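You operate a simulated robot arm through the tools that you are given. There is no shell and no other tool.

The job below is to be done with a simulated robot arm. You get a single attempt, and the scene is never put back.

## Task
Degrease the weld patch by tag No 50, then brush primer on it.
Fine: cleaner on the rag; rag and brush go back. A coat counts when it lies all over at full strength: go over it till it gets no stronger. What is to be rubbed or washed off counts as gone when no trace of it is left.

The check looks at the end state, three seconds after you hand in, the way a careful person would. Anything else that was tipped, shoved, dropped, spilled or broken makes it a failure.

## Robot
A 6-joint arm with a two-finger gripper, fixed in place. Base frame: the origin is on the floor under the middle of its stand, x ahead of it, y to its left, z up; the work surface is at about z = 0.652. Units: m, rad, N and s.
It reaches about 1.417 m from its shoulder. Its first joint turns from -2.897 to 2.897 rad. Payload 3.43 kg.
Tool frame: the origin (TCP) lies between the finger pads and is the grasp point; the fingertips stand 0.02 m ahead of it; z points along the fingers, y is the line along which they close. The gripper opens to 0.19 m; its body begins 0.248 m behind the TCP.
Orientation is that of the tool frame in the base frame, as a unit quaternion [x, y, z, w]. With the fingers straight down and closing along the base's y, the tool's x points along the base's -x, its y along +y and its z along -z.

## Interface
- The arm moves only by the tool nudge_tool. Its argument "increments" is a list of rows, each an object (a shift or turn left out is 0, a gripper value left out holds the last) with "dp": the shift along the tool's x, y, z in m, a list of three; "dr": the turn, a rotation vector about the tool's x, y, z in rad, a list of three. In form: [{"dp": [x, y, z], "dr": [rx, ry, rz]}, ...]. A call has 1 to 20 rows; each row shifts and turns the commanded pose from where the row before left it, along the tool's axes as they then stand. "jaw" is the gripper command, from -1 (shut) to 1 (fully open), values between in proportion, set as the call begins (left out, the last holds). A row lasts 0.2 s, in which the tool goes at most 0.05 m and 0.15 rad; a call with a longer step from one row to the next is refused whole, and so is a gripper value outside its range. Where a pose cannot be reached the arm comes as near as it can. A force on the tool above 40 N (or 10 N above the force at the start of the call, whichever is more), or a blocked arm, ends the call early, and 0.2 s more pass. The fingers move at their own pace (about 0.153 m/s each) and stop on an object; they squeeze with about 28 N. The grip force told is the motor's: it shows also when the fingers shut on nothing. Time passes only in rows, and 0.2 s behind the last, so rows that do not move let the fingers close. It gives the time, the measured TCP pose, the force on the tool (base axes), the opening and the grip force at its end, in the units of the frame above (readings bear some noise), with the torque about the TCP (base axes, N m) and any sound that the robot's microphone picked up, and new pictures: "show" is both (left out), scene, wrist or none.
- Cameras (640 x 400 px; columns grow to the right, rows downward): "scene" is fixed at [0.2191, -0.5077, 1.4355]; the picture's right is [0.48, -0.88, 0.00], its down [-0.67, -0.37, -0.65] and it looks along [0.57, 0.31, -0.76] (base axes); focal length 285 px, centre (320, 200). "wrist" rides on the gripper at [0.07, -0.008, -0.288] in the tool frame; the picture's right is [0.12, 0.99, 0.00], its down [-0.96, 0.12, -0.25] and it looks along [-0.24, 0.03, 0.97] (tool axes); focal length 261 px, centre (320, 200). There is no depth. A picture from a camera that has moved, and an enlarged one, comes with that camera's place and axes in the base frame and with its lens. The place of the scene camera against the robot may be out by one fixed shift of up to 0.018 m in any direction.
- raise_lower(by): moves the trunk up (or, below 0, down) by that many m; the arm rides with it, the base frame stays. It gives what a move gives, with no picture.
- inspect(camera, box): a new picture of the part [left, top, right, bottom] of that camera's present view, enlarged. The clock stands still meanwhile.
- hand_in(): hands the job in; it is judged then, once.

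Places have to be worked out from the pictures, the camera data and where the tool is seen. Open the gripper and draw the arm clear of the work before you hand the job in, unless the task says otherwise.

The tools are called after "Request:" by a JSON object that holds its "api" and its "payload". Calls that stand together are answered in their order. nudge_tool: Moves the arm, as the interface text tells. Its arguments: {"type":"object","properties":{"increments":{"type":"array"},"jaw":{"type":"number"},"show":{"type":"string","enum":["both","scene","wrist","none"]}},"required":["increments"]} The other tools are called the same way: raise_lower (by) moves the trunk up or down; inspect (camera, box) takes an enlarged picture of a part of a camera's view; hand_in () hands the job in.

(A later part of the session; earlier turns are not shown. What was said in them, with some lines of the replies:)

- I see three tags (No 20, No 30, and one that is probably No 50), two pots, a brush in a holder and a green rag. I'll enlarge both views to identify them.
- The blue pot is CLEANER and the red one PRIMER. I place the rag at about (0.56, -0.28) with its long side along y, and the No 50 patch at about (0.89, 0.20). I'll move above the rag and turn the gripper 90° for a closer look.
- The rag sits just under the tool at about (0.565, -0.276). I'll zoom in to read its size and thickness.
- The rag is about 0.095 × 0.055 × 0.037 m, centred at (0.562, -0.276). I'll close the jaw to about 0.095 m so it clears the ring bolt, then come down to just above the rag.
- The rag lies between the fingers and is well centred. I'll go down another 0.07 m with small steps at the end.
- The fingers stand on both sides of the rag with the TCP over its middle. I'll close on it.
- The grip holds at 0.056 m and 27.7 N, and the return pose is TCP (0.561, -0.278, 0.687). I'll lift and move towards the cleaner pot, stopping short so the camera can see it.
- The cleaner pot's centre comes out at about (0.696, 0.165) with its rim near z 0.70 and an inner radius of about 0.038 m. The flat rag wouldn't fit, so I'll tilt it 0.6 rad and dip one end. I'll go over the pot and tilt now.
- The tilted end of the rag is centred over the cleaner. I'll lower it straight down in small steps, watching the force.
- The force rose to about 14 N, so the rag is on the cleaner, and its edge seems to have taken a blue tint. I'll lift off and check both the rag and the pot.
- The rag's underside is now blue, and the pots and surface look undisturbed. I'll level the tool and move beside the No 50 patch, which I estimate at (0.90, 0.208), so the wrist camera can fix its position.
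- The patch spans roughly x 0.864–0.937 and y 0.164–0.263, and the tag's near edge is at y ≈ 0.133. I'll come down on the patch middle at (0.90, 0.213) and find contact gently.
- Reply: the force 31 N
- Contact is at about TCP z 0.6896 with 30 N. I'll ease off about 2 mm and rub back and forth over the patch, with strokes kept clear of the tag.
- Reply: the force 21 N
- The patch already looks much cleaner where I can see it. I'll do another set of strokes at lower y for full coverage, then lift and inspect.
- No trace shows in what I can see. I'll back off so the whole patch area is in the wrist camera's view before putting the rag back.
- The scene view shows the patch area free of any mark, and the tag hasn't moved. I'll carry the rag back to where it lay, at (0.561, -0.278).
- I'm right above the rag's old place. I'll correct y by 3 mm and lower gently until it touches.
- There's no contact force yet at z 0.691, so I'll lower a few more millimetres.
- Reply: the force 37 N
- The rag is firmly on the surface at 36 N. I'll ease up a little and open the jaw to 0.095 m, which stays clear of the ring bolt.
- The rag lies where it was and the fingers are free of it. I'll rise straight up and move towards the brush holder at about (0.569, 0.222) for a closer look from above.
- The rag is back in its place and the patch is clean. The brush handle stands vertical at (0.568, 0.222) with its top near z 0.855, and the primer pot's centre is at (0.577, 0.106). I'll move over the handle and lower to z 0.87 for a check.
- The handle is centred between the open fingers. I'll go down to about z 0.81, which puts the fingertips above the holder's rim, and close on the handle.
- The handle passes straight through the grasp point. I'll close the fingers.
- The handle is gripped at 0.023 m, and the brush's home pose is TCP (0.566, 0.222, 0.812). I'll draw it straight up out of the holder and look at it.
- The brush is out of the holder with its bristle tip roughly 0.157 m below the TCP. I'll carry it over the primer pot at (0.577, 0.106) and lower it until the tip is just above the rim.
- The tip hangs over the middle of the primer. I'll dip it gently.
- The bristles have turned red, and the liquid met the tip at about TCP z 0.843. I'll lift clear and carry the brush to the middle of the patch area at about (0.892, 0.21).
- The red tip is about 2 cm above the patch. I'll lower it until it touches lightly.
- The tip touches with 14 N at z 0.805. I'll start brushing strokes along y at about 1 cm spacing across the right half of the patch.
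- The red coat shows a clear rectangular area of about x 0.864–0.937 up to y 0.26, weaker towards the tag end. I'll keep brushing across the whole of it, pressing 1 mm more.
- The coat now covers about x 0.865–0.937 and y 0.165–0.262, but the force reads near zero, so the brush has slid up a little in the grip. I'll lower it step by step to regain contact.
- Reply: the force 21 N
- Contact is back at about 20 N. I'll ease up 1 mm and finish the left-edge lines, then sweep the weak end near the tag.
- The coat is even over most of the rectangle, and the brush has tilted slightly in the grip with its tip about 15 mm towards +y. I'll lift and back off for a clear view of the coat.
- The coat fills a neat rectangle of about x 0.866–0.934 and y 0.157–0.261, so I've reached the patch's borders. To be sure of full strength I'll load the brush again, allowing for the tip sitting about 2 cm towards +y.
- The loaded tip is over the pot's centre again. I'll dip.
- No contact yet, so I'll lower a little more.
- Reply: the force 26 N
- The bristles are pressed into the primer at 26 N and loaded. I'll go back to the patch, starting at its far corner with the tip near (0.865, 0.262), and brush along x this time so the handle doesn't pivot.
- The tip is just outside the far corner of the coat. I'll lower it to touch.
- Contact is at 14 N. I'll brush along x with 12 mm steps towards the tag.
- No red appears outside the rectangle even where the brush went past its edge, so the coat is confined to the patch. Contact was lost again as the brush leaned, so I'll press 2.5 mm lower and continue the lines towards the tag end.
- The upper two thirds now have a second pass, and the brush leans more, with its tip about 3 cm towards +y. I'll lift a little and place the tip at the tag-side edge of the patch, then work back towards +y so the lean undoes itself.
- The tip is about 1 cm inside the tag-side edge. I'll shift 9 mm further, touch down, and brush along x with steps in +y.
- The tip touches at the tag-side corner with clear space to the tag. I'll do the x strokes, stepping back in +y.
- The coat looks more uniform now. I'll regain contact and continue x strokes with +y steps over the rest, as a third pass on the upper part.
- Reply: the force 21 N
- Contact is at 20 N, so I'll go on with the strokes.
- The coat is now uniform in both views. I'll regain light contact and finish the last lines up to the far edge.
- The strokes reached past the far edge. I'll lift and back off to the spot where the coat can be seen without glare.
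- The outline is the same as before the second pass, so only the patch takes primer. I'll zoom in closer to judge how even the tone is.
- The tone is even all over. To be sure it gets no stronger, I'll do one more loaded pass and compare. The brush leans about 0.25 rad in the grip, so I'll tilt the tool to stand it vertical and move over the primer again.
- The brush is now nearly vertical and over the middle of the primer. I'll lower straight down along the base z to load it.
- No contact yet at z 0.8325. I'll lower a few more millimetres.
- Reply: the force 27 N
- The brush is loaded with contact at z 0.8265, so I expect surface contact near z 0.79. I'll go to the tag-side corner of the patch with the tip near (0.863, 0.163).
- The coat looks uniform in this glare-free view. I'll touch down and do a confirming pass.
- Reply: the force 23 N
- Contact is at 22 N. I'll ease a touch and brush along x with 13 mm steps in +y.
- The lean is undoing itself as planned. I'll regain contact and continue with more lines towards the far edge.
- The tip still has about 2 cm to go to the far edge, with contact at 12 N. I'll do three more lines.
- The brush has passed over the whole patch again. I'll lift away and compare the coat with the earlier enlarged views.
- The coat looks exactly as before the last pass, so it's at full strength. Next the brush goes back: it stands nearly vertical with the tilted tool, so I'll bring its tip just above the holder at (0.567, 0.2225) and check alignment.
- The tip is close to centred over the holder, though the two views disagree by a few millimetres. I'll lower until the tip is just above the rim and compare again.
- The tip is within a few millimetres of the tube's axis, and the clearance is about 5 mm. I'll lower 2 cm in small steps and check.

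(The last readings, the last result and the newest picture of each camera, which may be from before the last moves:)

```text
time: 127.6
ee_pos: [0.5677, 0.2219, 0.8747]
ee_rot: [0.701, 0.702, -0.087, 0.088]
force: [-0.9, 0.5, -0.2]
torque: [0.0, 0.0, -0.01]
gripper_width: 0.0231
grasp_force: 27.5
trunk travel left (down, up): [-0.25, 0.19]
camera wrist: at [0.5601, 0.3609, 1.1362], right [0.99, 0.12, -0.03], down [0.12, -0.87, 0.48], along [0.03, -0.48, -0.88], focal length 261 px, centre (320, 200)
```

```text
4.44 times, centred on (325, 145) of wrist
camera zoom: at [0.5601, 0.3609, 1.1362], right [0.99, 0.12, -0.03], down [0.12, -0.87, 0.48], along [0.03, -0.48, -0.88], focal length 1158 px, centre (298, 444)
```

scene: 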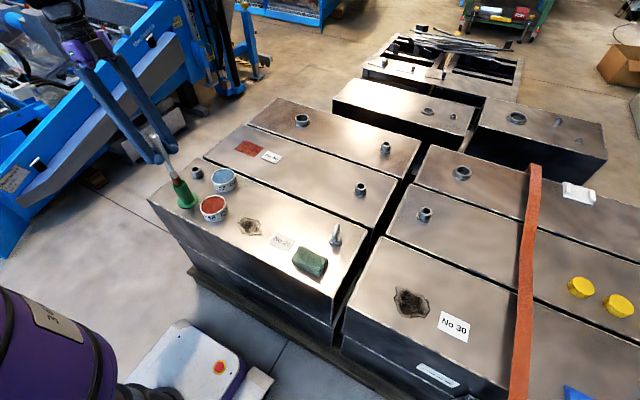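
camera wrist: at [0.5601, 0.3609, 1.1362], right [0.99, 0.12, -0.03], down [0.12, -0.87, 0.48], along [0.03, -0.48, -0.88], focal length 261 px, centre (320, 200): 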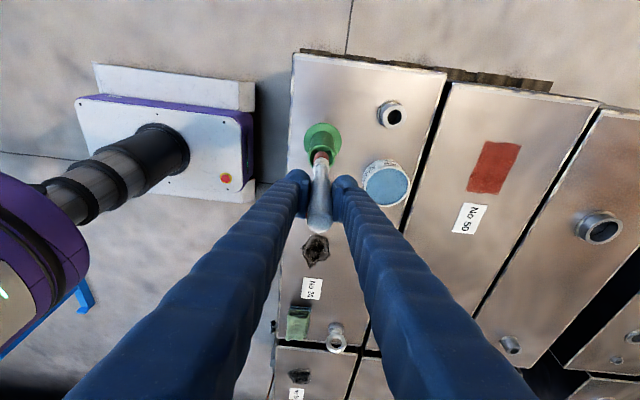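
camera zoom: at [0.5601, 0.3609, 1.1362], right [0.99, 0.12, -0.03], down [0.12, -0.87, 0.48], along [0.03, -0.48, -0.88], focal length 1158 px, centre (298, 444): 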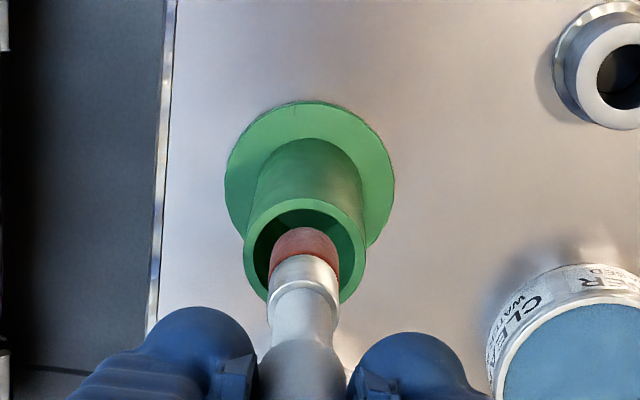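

The tip has just entered the tube without force. I'll enlarge further to measure how well the brush axis lines up with the tube before going deeper.

Request:
{"api": "inspect", "payload": {"camera": "scene", "box": [140, 125, 205, 165]}}

Request:
{"api": "inspect", "payload": {"camera": "scene", "box": [165, 165, 205, 190]}}

Request:
{"api": "inspect", "payload": {"camera": "wrist", "box": [300, 135, 345, 175]}}

```text
9.85 times, centred on (172, 145) of scene
camera zoom: at [0.2191, -0.5077, 1.4355], right [0.48, -0.88, 0.0], down [-0.67, -0.37, -0.65], along [0.57, 0.31, -0.76], focal length 2807 px, centre (1772, 742)
```

zoom: 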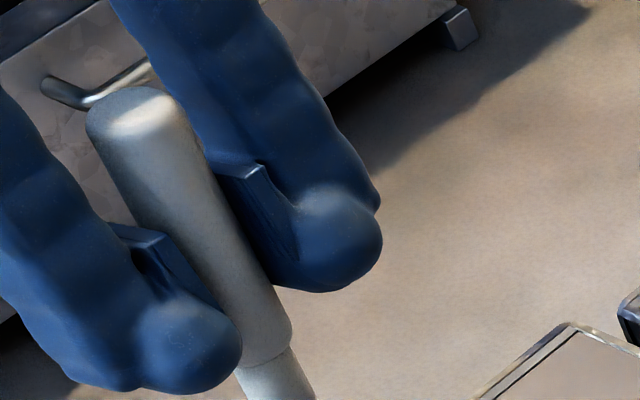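

```text
16.00 times, centred on (185, 178) of scene
camera zoom: at [0.2191, -0.5077, 1.4355], right [0.48, -0.88, 0.0], down [-0.67, -0.37, -0.65], along [0.57, 0.31, -0.76], focal length 4562 px, centre (2480, 560)
```

zoom: 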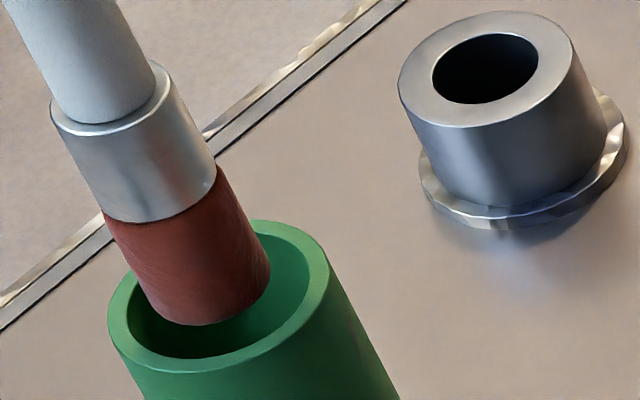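

```text
10.00 times, centred on (322, 155) of wrist
camera zoom: at [0.5601, 0.3609, 1.1362], right [0.99, 0.12, -0.03], down [0.12, -0.87, 0.48], along [0.03, -0.48, -0.88], focal length 2606 px, centre (295, 650)
```

zoom: 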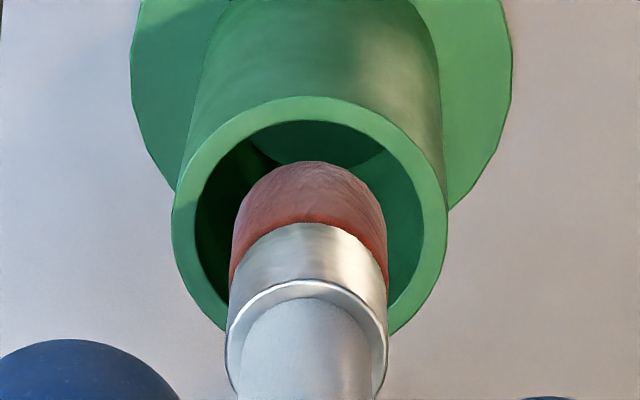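

Both enlarged views agree: the tip is about 4 mm above the rim and centred on the tube within a millimetre, and the brush is vertical. I'll lower it straight in with small steps, watching the force.

Request:
{"api": "nudge_tool", "payload": {"increments": [{"dp": [0.0025, 0, 0.0097]}, {"dp": [0.0025, 0, 0.0097]}, {"dp": [0.0025, 0, 0.0097]}, {"dp": [0, 0, 0]}], "show": "both"}}

Request:
{"api": "inspect", "payload": {"camera": "scene", "box": [155, 140, 215, 215]}}

Request:
{"api": "inspect", "payload": {"camera": "wrist", "box": [290, 110, 355, 175]}}

```text
time: 128.6
ee_pos: [0.5688, 0.2217, 0.846]
ee_rot: [0.701, 0.702, -0.088, 0.088]
force: [-0.3, -0.1, -0.6]
torque: [-0.01, 0.01, 0.01]
gripper_width: 0.0227
grasp_force: 27.5
trunk travel left (down, up): [-0.25, 0.19]
camera wrist: at [0.5599, 0.3614, 1.1075], right [0.99, 0.12, -0.03], down [0.12, -0.87, 0.48], along [0.03, -0.48, -0.88], focal length 261 px, centre (320, 200)
```

scene: 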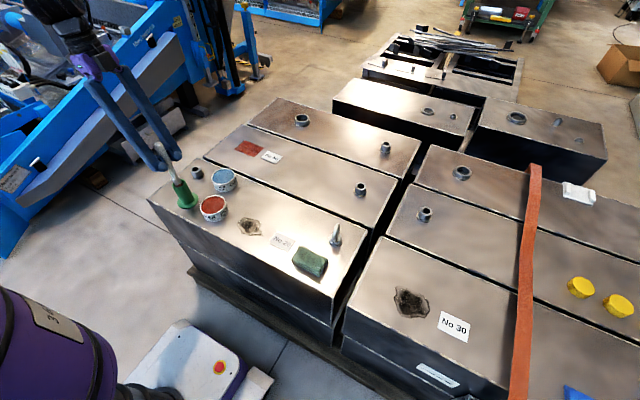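
wrist: 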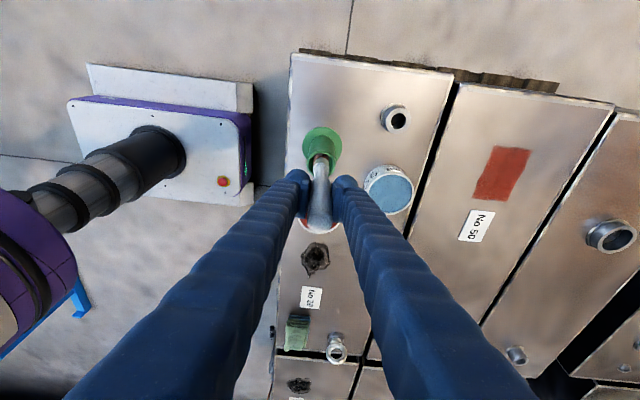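

```text
5.33 times, centred on (185, 178) of scene
camera zoom: at [0.2191, -0.5077, 1.4355], right [0.48, -0.88, 0.0], down [-0.67, -0.37, -0.65], along [0.57, 0.31, -0.76], focal length 1520 px, centre (1040, 320)
```

zoom: 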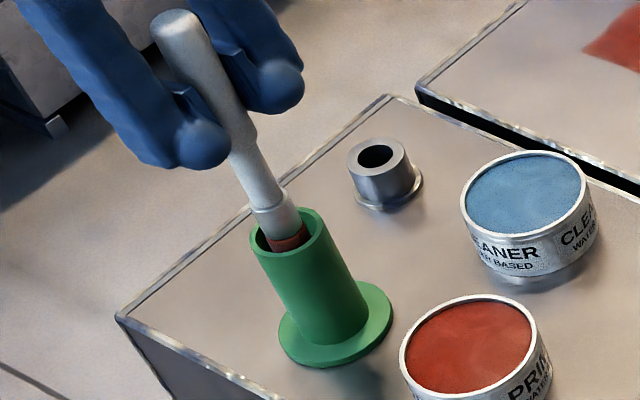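

```text
6.15 times, centred on (322, 142) of wrist
camera zoom: at [0.5599, 0.3614, 1.1075], right [0.99, 0.12, -0.03], down [0.12, -0.87, 0.48], along [0.03, -0.48, -0.88], focal length 1604 px, centre (305, 554)
```

zoom: 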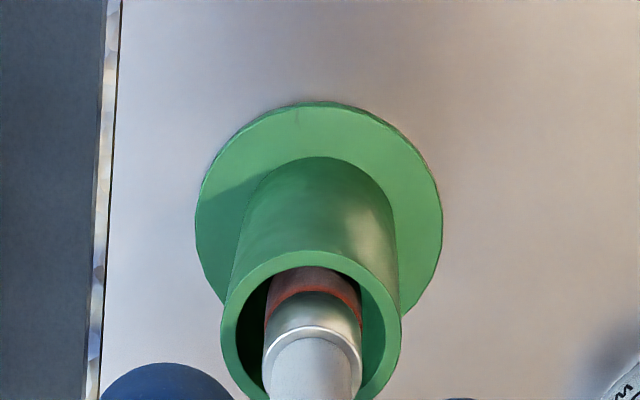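

The brush slides in freely with no force. I'll go another 4 cm down.

Request:
{"api": "nudge_tool", "payload": {"increments": [{"dp": [0.0025, 0, 0.0097]}, {"dp": [0.0025, 0, 0.0097]}, {"dp": [0.0025, 0, 0.0097]}, {"dp": [0.0025, 0, 0.0097]}, {"dp": [0, 0, 0]}], "show": "both"}}

Request:
{"api": "inspect", "payload": {"camera": "scene", "box": [155, 140, 215, 215]}}

Request:
{"api": "inspect", "payload": {"camera": "wrist", "box": [280, 110, 360, 190]}}

```text
time: 129.8
ee_pos: [0.5687, 0.2224, 0.8056]
ee_rot: [0.702, 0.702, -0.088, 0.089]
force: [-0.1, 0.0, -0.8]
torque: [0.03, 0.0, -0.03]
gripper_width: 0.0228
grasp_force: 27.7
trunk travel left (down, up): [-0.25, 0.19]
camera wrist: at [0.5598, 0.3615, 1.0669], right [0.99, 0.12, -0.03], down [0.12, -0.87, 0.48], along [0.03, -0.48, -0.88], focal length 261 px, centre (320, 200)
```

scene: 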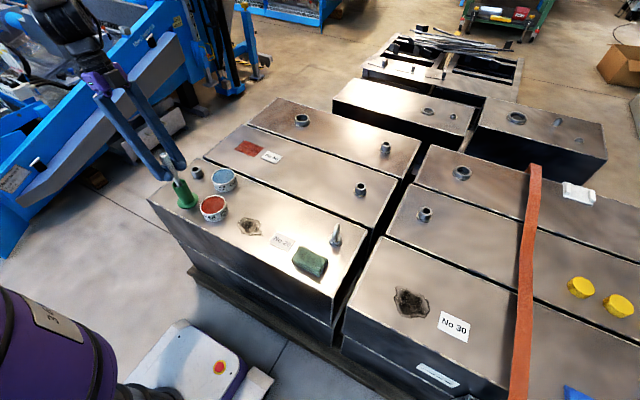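
wrist: 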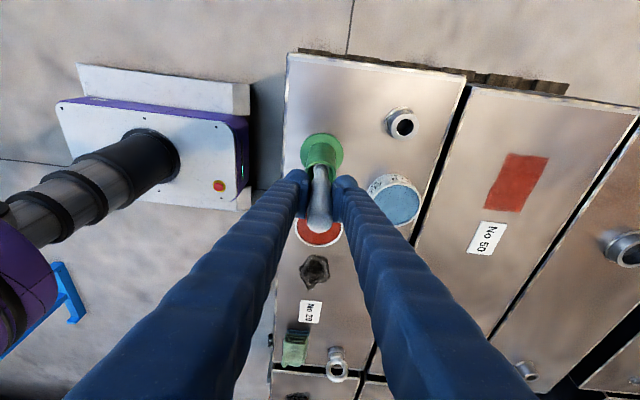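

```text
5.33 times, centred on (185, 178) of scene
camera zoom: at [0.2191, -0.5077, 1.4355], right [0.48, -0.88, 0.0], down [-0.67, -0.37, -0.65], along [0.57, 0.31, -0.76], focal length 1520 px, centre (1040, 320)
```

zoom: 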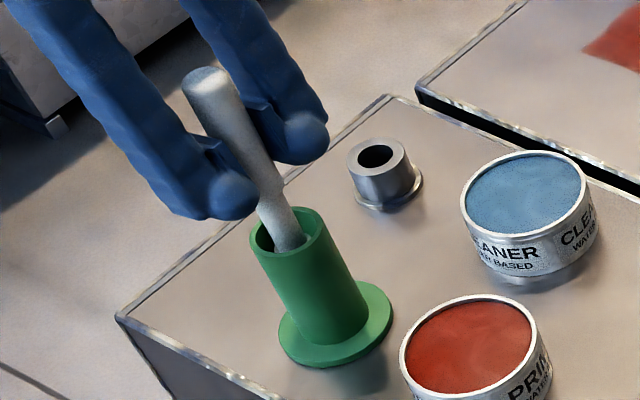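

```text
5.00 times, centred on (320, 150) of wrist
camera zoom: at [0.5598, 0.3615, 1.0669], right [0.99, 0.12, -0.03], down [0.12, -0.87, 0.48], along [0.03, -0.48, -0.88], focal length 1303 px, centre (320, 450)
```

zoom: 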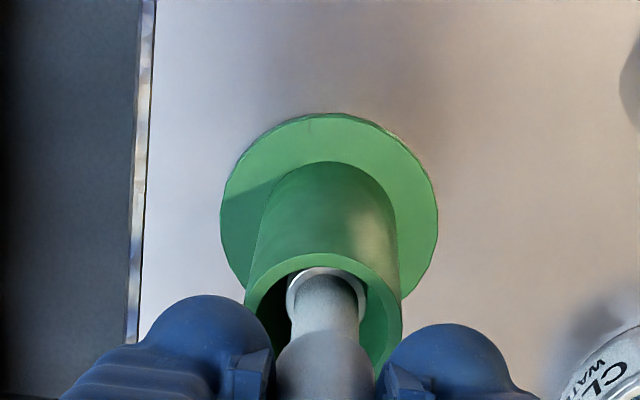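

The fingers are still about 3 cm above the rim and the brush needs roughly 2 cm more. I'll lower in small steps.

Request:
{"api": "nudge_tool", "payload": {"increments": [{"dp": [0.0012, 0, 0.0048]}, {"dp": [0.0012, 0, 0.0048]}, {"dp": [0.0012, 0, 0.0048]}, {"dp": [0, 0, 0]}], "show": "none"}}

Request:
{"api": "inspect", "payload": {"camera": "scene", "box": [155, 140, 215, 215]}}

```text
time: 130.8
ee_pos: [0.5689, 0.2222, 0.7905]
ee_rot: [0.701, 0.702, -0.088, 0.088]
force: [-0.3, -0.1, -0.3]
torque: [-0.02, 0.03, 0.02]
gripper_width: 0.0229
grasp_force: 28.2
trunk travel left (down, up): [-0.25, 0.19]
```

```text
5.33 times, centred on (185, 178) of scene
camera zoom: at [0.2191, -0.5077, 1.4355], right [0.48, -0.88, 0.0], down [-0.67, -0.37, -0.65], along [0.57, 0.31, -0.76], focal length 1520 px, centre (1040, 320)
```

zoom: 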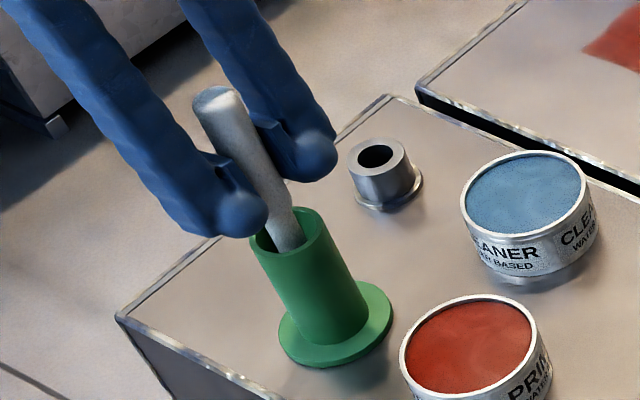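

The handle top is now at nearly the same image place as at the start, so the brush is almost seated. I'll lower a few millimetres more to feel the bottom.

Request:
{"api": "nudge_tool", "payload": {"increments": [{"dp": [0.0005, 0, 0.0019]}, {"dp": [0.0005, 0, 0.0019]}, {"dp": [0, 0, 0]}], "show": "none"}}

```text
time: 131.6
ee_pos: [0.5673, 0.2231, 0.7886]
ee_rot: [0.701, 0.702, -0.087, 0.089]
force: [-0.2, -0.6, 28.4]
torque: [0.08, 0.02, 0.0]
gripper_width: 0.0229
grasp_force: 28.0
trunk travel left (down, up): [-0.25, 0.19]
```

The brush has reached the bottom of the holder at 28 N. I'll ease off 2 mm, then open the jaw to release it.

Request:
{"api": "nudge_tool", "payload": {"increments": [{"dp": [-0.0005, 0, -0.0021]}, {"dp": [0, 0, 0]}], "show": "none"}}

Request:
{"api": "nudge_tool", "payload": {"increments": [{"dp": [0, 0, 0]}, {"dp": [0, 0, 0]}, {"dp": [0, 0, 0]}], "jaw": 0.0, "show": "both"}}

Request:
{"api": "inspect", "payload": {"camera": "scene", "box": [145, 130, 215, 215]}}

Request:
{"api": "inspect", "payload": {"camera": "wrist", "box": [250, 110, 390, 250]}}

```text
time: 132.2
ee_pos: [0.5671, 0.2227, 0.7864]
ee_rot: [0.702, 0.702, -0.089, 0.088]
force: [-0.3, 1.6, 7.7]
torque: [0.12, 0.06, 0.01]
gripper_width: 0.0227
grasp_force: 27.7
trunk travel left (down, up): [-0.25, 0.19]
```

```text
time: 133.0
ee_pos: [0.5687, 0.2215, 0.7874]
ee_rot: [0.701, 0.702, -0.088, 0.088]
force: [0.6, -0.1, -0.1]
torque: [0.02, 0.02, 0.02]
gripper_width: 0.095
grasp_force: 0.0
trunk travel left (down, up): [-0.25, 0.19]
camera wrist: at [0.5599, 0.3617, 1.0496], right [0.99, 0.12, -0.03], down [0.12, -0.87, 0.48], along [0.03, -0.48, -0.88], focal length 261 px, centre (320, 200)
```

scene: 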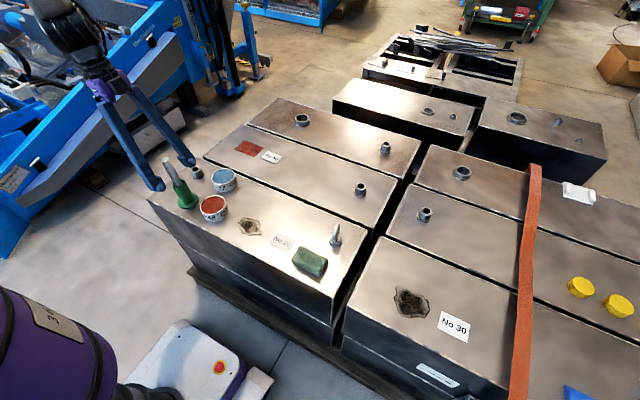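
wrist: 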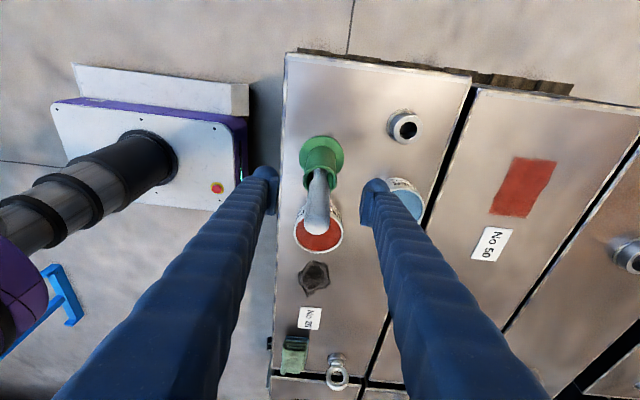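

```text
4.71 times, centred on (180, 172) of scene
camera zoom: at [0.2191, -0.5077, 1.4355], right [0.48, -0.88, 0.0], down [-0.67, -0.37, -0.65], along [0.57, 0.31, -0.76], focal length 1342 px, centre (979, 329)
```

zoom: 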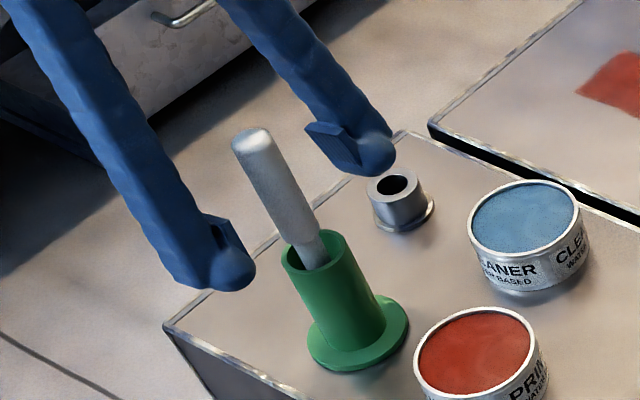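

```text
2.86 times, centred on (320, 180) of wrist
camera zoom: at [0.5599, 0.3617, 1.0496], right [0.99, 0.12, -0.03], down [0.12, -0.87, 0.48], along [0.03, -0.48, -0.88], focal length 745 px, centre (320, 257)
```

zoom: 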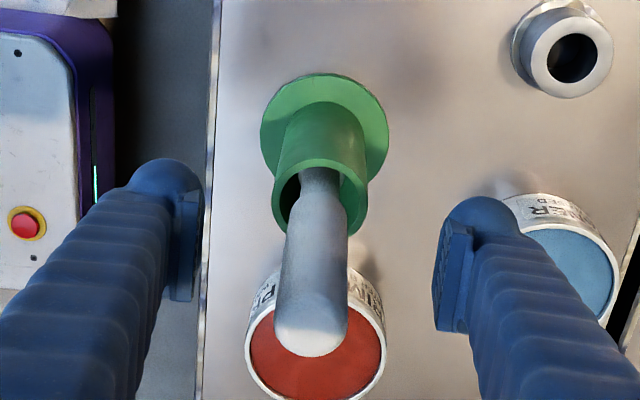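

The brush stands freely in its holder, and nothing else has moved. I'll retreat straight up, level the tool and draw back clear of the work.

Request:
{"api": "nudge_tool", "payload": {"increments": [{"dp": [-0.005, 0, -0.0194]}, {"dp": [-0.0099, 0, -0.0388]}, {"dp": [-0.0099, 0, -0.0388]}, {"dp": [-0.0099, 0, -0.0388]}, {"dp": [-0.0099, 0, -0.0388]}, {"dp": [-0.0099, 0, -0.0388]}, {"dp": [-0.0099, 0, -0.0388]}, {"dp": [-0.0099, 0, -0.0388]}, {"dr": [0, 0.125, 0]}, {"dr": [0, 0.125, 0]}, {"dp": [-0.045, 0, 0]}, {"dp": [-0.045, 0, 0]}, {"dp": [-0.045, 0, 0]}, {"dp": [-0.045, 0, 0]}, {"dp": [-0.045, 0, 0]}, {"dp": [-0.045, 0, 0]}, {"dp": [0, 0, 0]}], "show": "both"}}

Request:
{"api": "inspect", "payload": {"camera": "scene", "box": [140, 110, 360, 290]}}

Request:
{"api": "inspect", "payload": {"camera": "scene", "box": [220, 125, 280, 170]}}

Request:
{"api": "inspect", "payload": {"camera": "wrist", "box": [240, 0, 560, 200]}}

```text
time: 136.6
ee_pos: [0.5687, -0.0497, 1.0872]
ee_rot: [0.707, 0.707, -0.001, 0.0]
force: [-1.2, -0.5, -0.2]
torque: [0.09, -0.04, 0.02]
gripper_width: 0.095
grasp_force: 0.0
trunk travel left (down, up): [-0.25, 0.19]
camera wrist: at [0.5604, 0.0207, 1.3749], right [0.99, 0.12, 0.0], down [0.12, -0.96, 0.25], along [0.03, -0.25, -0.97], focal length 261 px, centre (320, 200)
```

scene: 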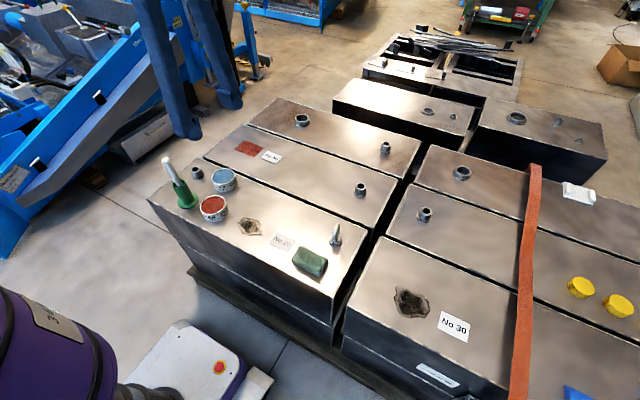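
wrist: 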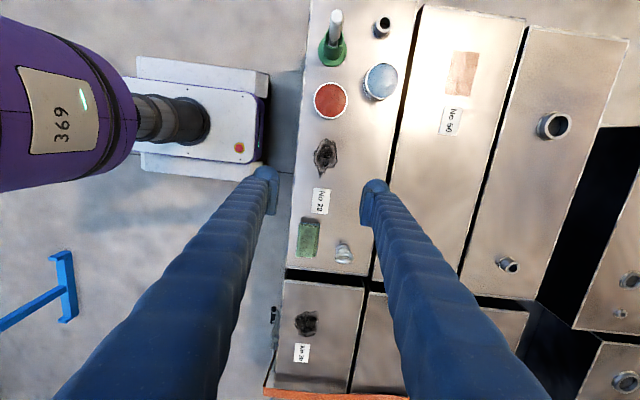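

```text
2.22 times, centred on (250, 200) of scene
camera zoom: at [0.2191, -0.5077, 1.4355], right [0.48, -0.88, 0.0], down [-0.67, -0.37, -0.65], along [0.57, 0.31, -0.76], focal length 634 px, centre (476, 200)
```

zoom: 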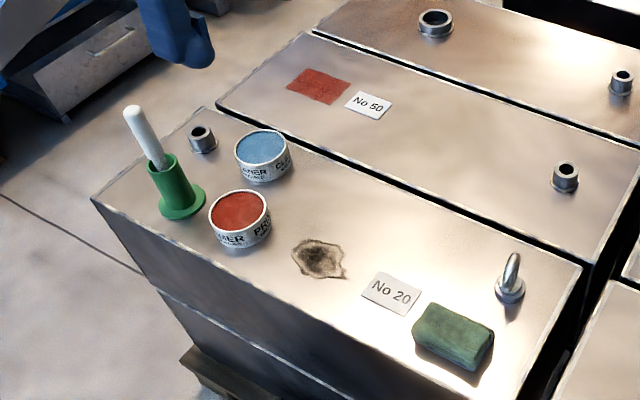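

```text
8.89 times, centred on (250, 148) of scene
camera zoom: at [0.2191, -0.5077, 1.4355], right [0.48, -0.88, 0.0], down [-0.67, -0.37, -0.65], along [0.57, 0.31, -0.76], focal length 2534 px, centre (942, 667)
```

zoom: 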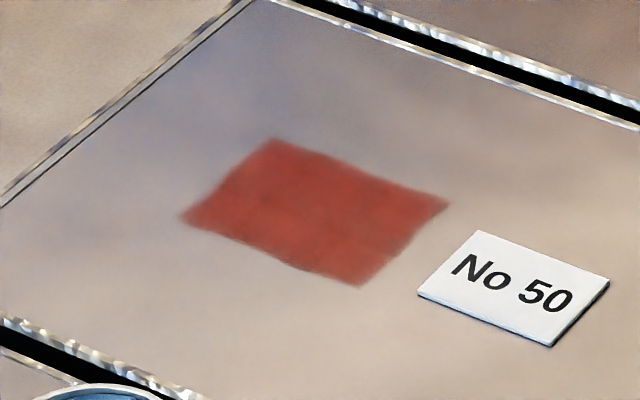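

```text
2.00 times, centred on (400, 100) of wrist
camera zoom: at [0.5604, 0.0207, 1.3749], right [0.99, 0.12, 0.0], down [0.12, -0.96, 0.25], along [0.03, -0.25, -0.97], focal length 521 px, centre (160, 400)
```

zoom: 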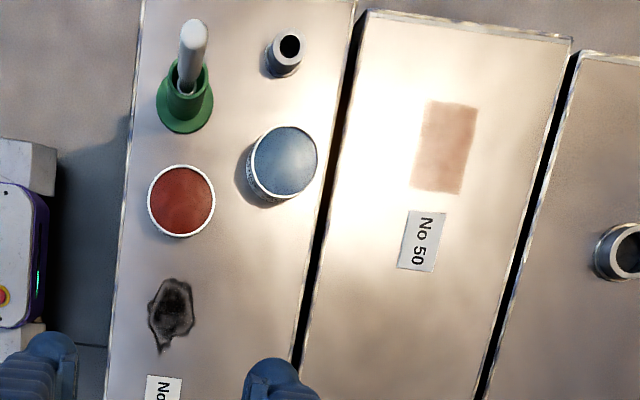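

Everything is in place: the No 50 patch evenly red, the brush in its holder, the rag where it was, and pots and tags untouched. I'll open the gripper fully and rise a little further.

Request:
{"api": "nudge_tool", "payload": {"increments": [{"dp": [-0.02, 0, -0.03]}, {"dp": [-0.02, 0, -0.03]}, {"dp": [0, 0, 0]}, {"dp": [0, 0, 0]}, {"dp": [0, 0, 0]}], "jaw": 1, "show": "scene"}}

```text
time: 137.8
ee_pos: [0.567, -0.088, 1.1471]
ee_rot: [0.707, 0.708, 0.0, 0.0]
force: [-0.3, 0.7, -0.3]
torque: [0.0, 0.01, 0.0]
gripper_width: 0.1902
grasp_force: 0.0
trunk travel left (down, up): [-0.25, 0.19]
```

scene: 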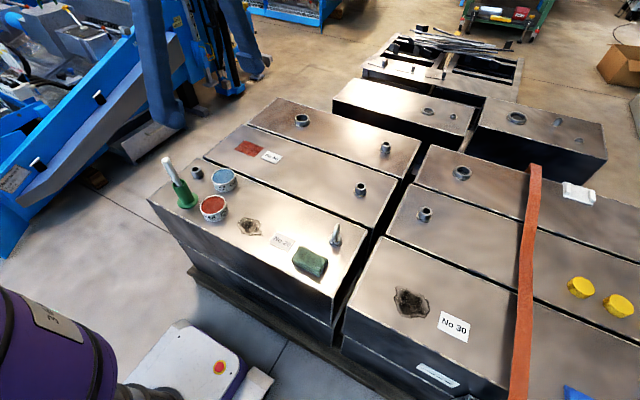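

The gripper is open and the arm is well clear of the work, with everything standing as it should. I'll hand the job in.

Request:
{"api": "hand_in", "payload": {}}

```text
The job is handed in.
```

I degreased the weld patch by tag No 50 and primed it. The job is handed in; no result came back, so what follows is from my own camera views.

- **Degreasing:** I wet the rag with cleaner and rubbed the patch until no mark showed in the enlarged views.
- **Primer:** I loaded the brush three times and went over the whole patch until it looked no stronger after the last pass than before it. The coat looks even right to the patch's edges, with no primer outside it.
- **Rag and brush:** The rag lies where it was and the brush stands in its holder.
- **Everything else:** The pots, tags and fittings look unmoved, and I saw no spill.

The arm is clear of the work with the gripper fully open.
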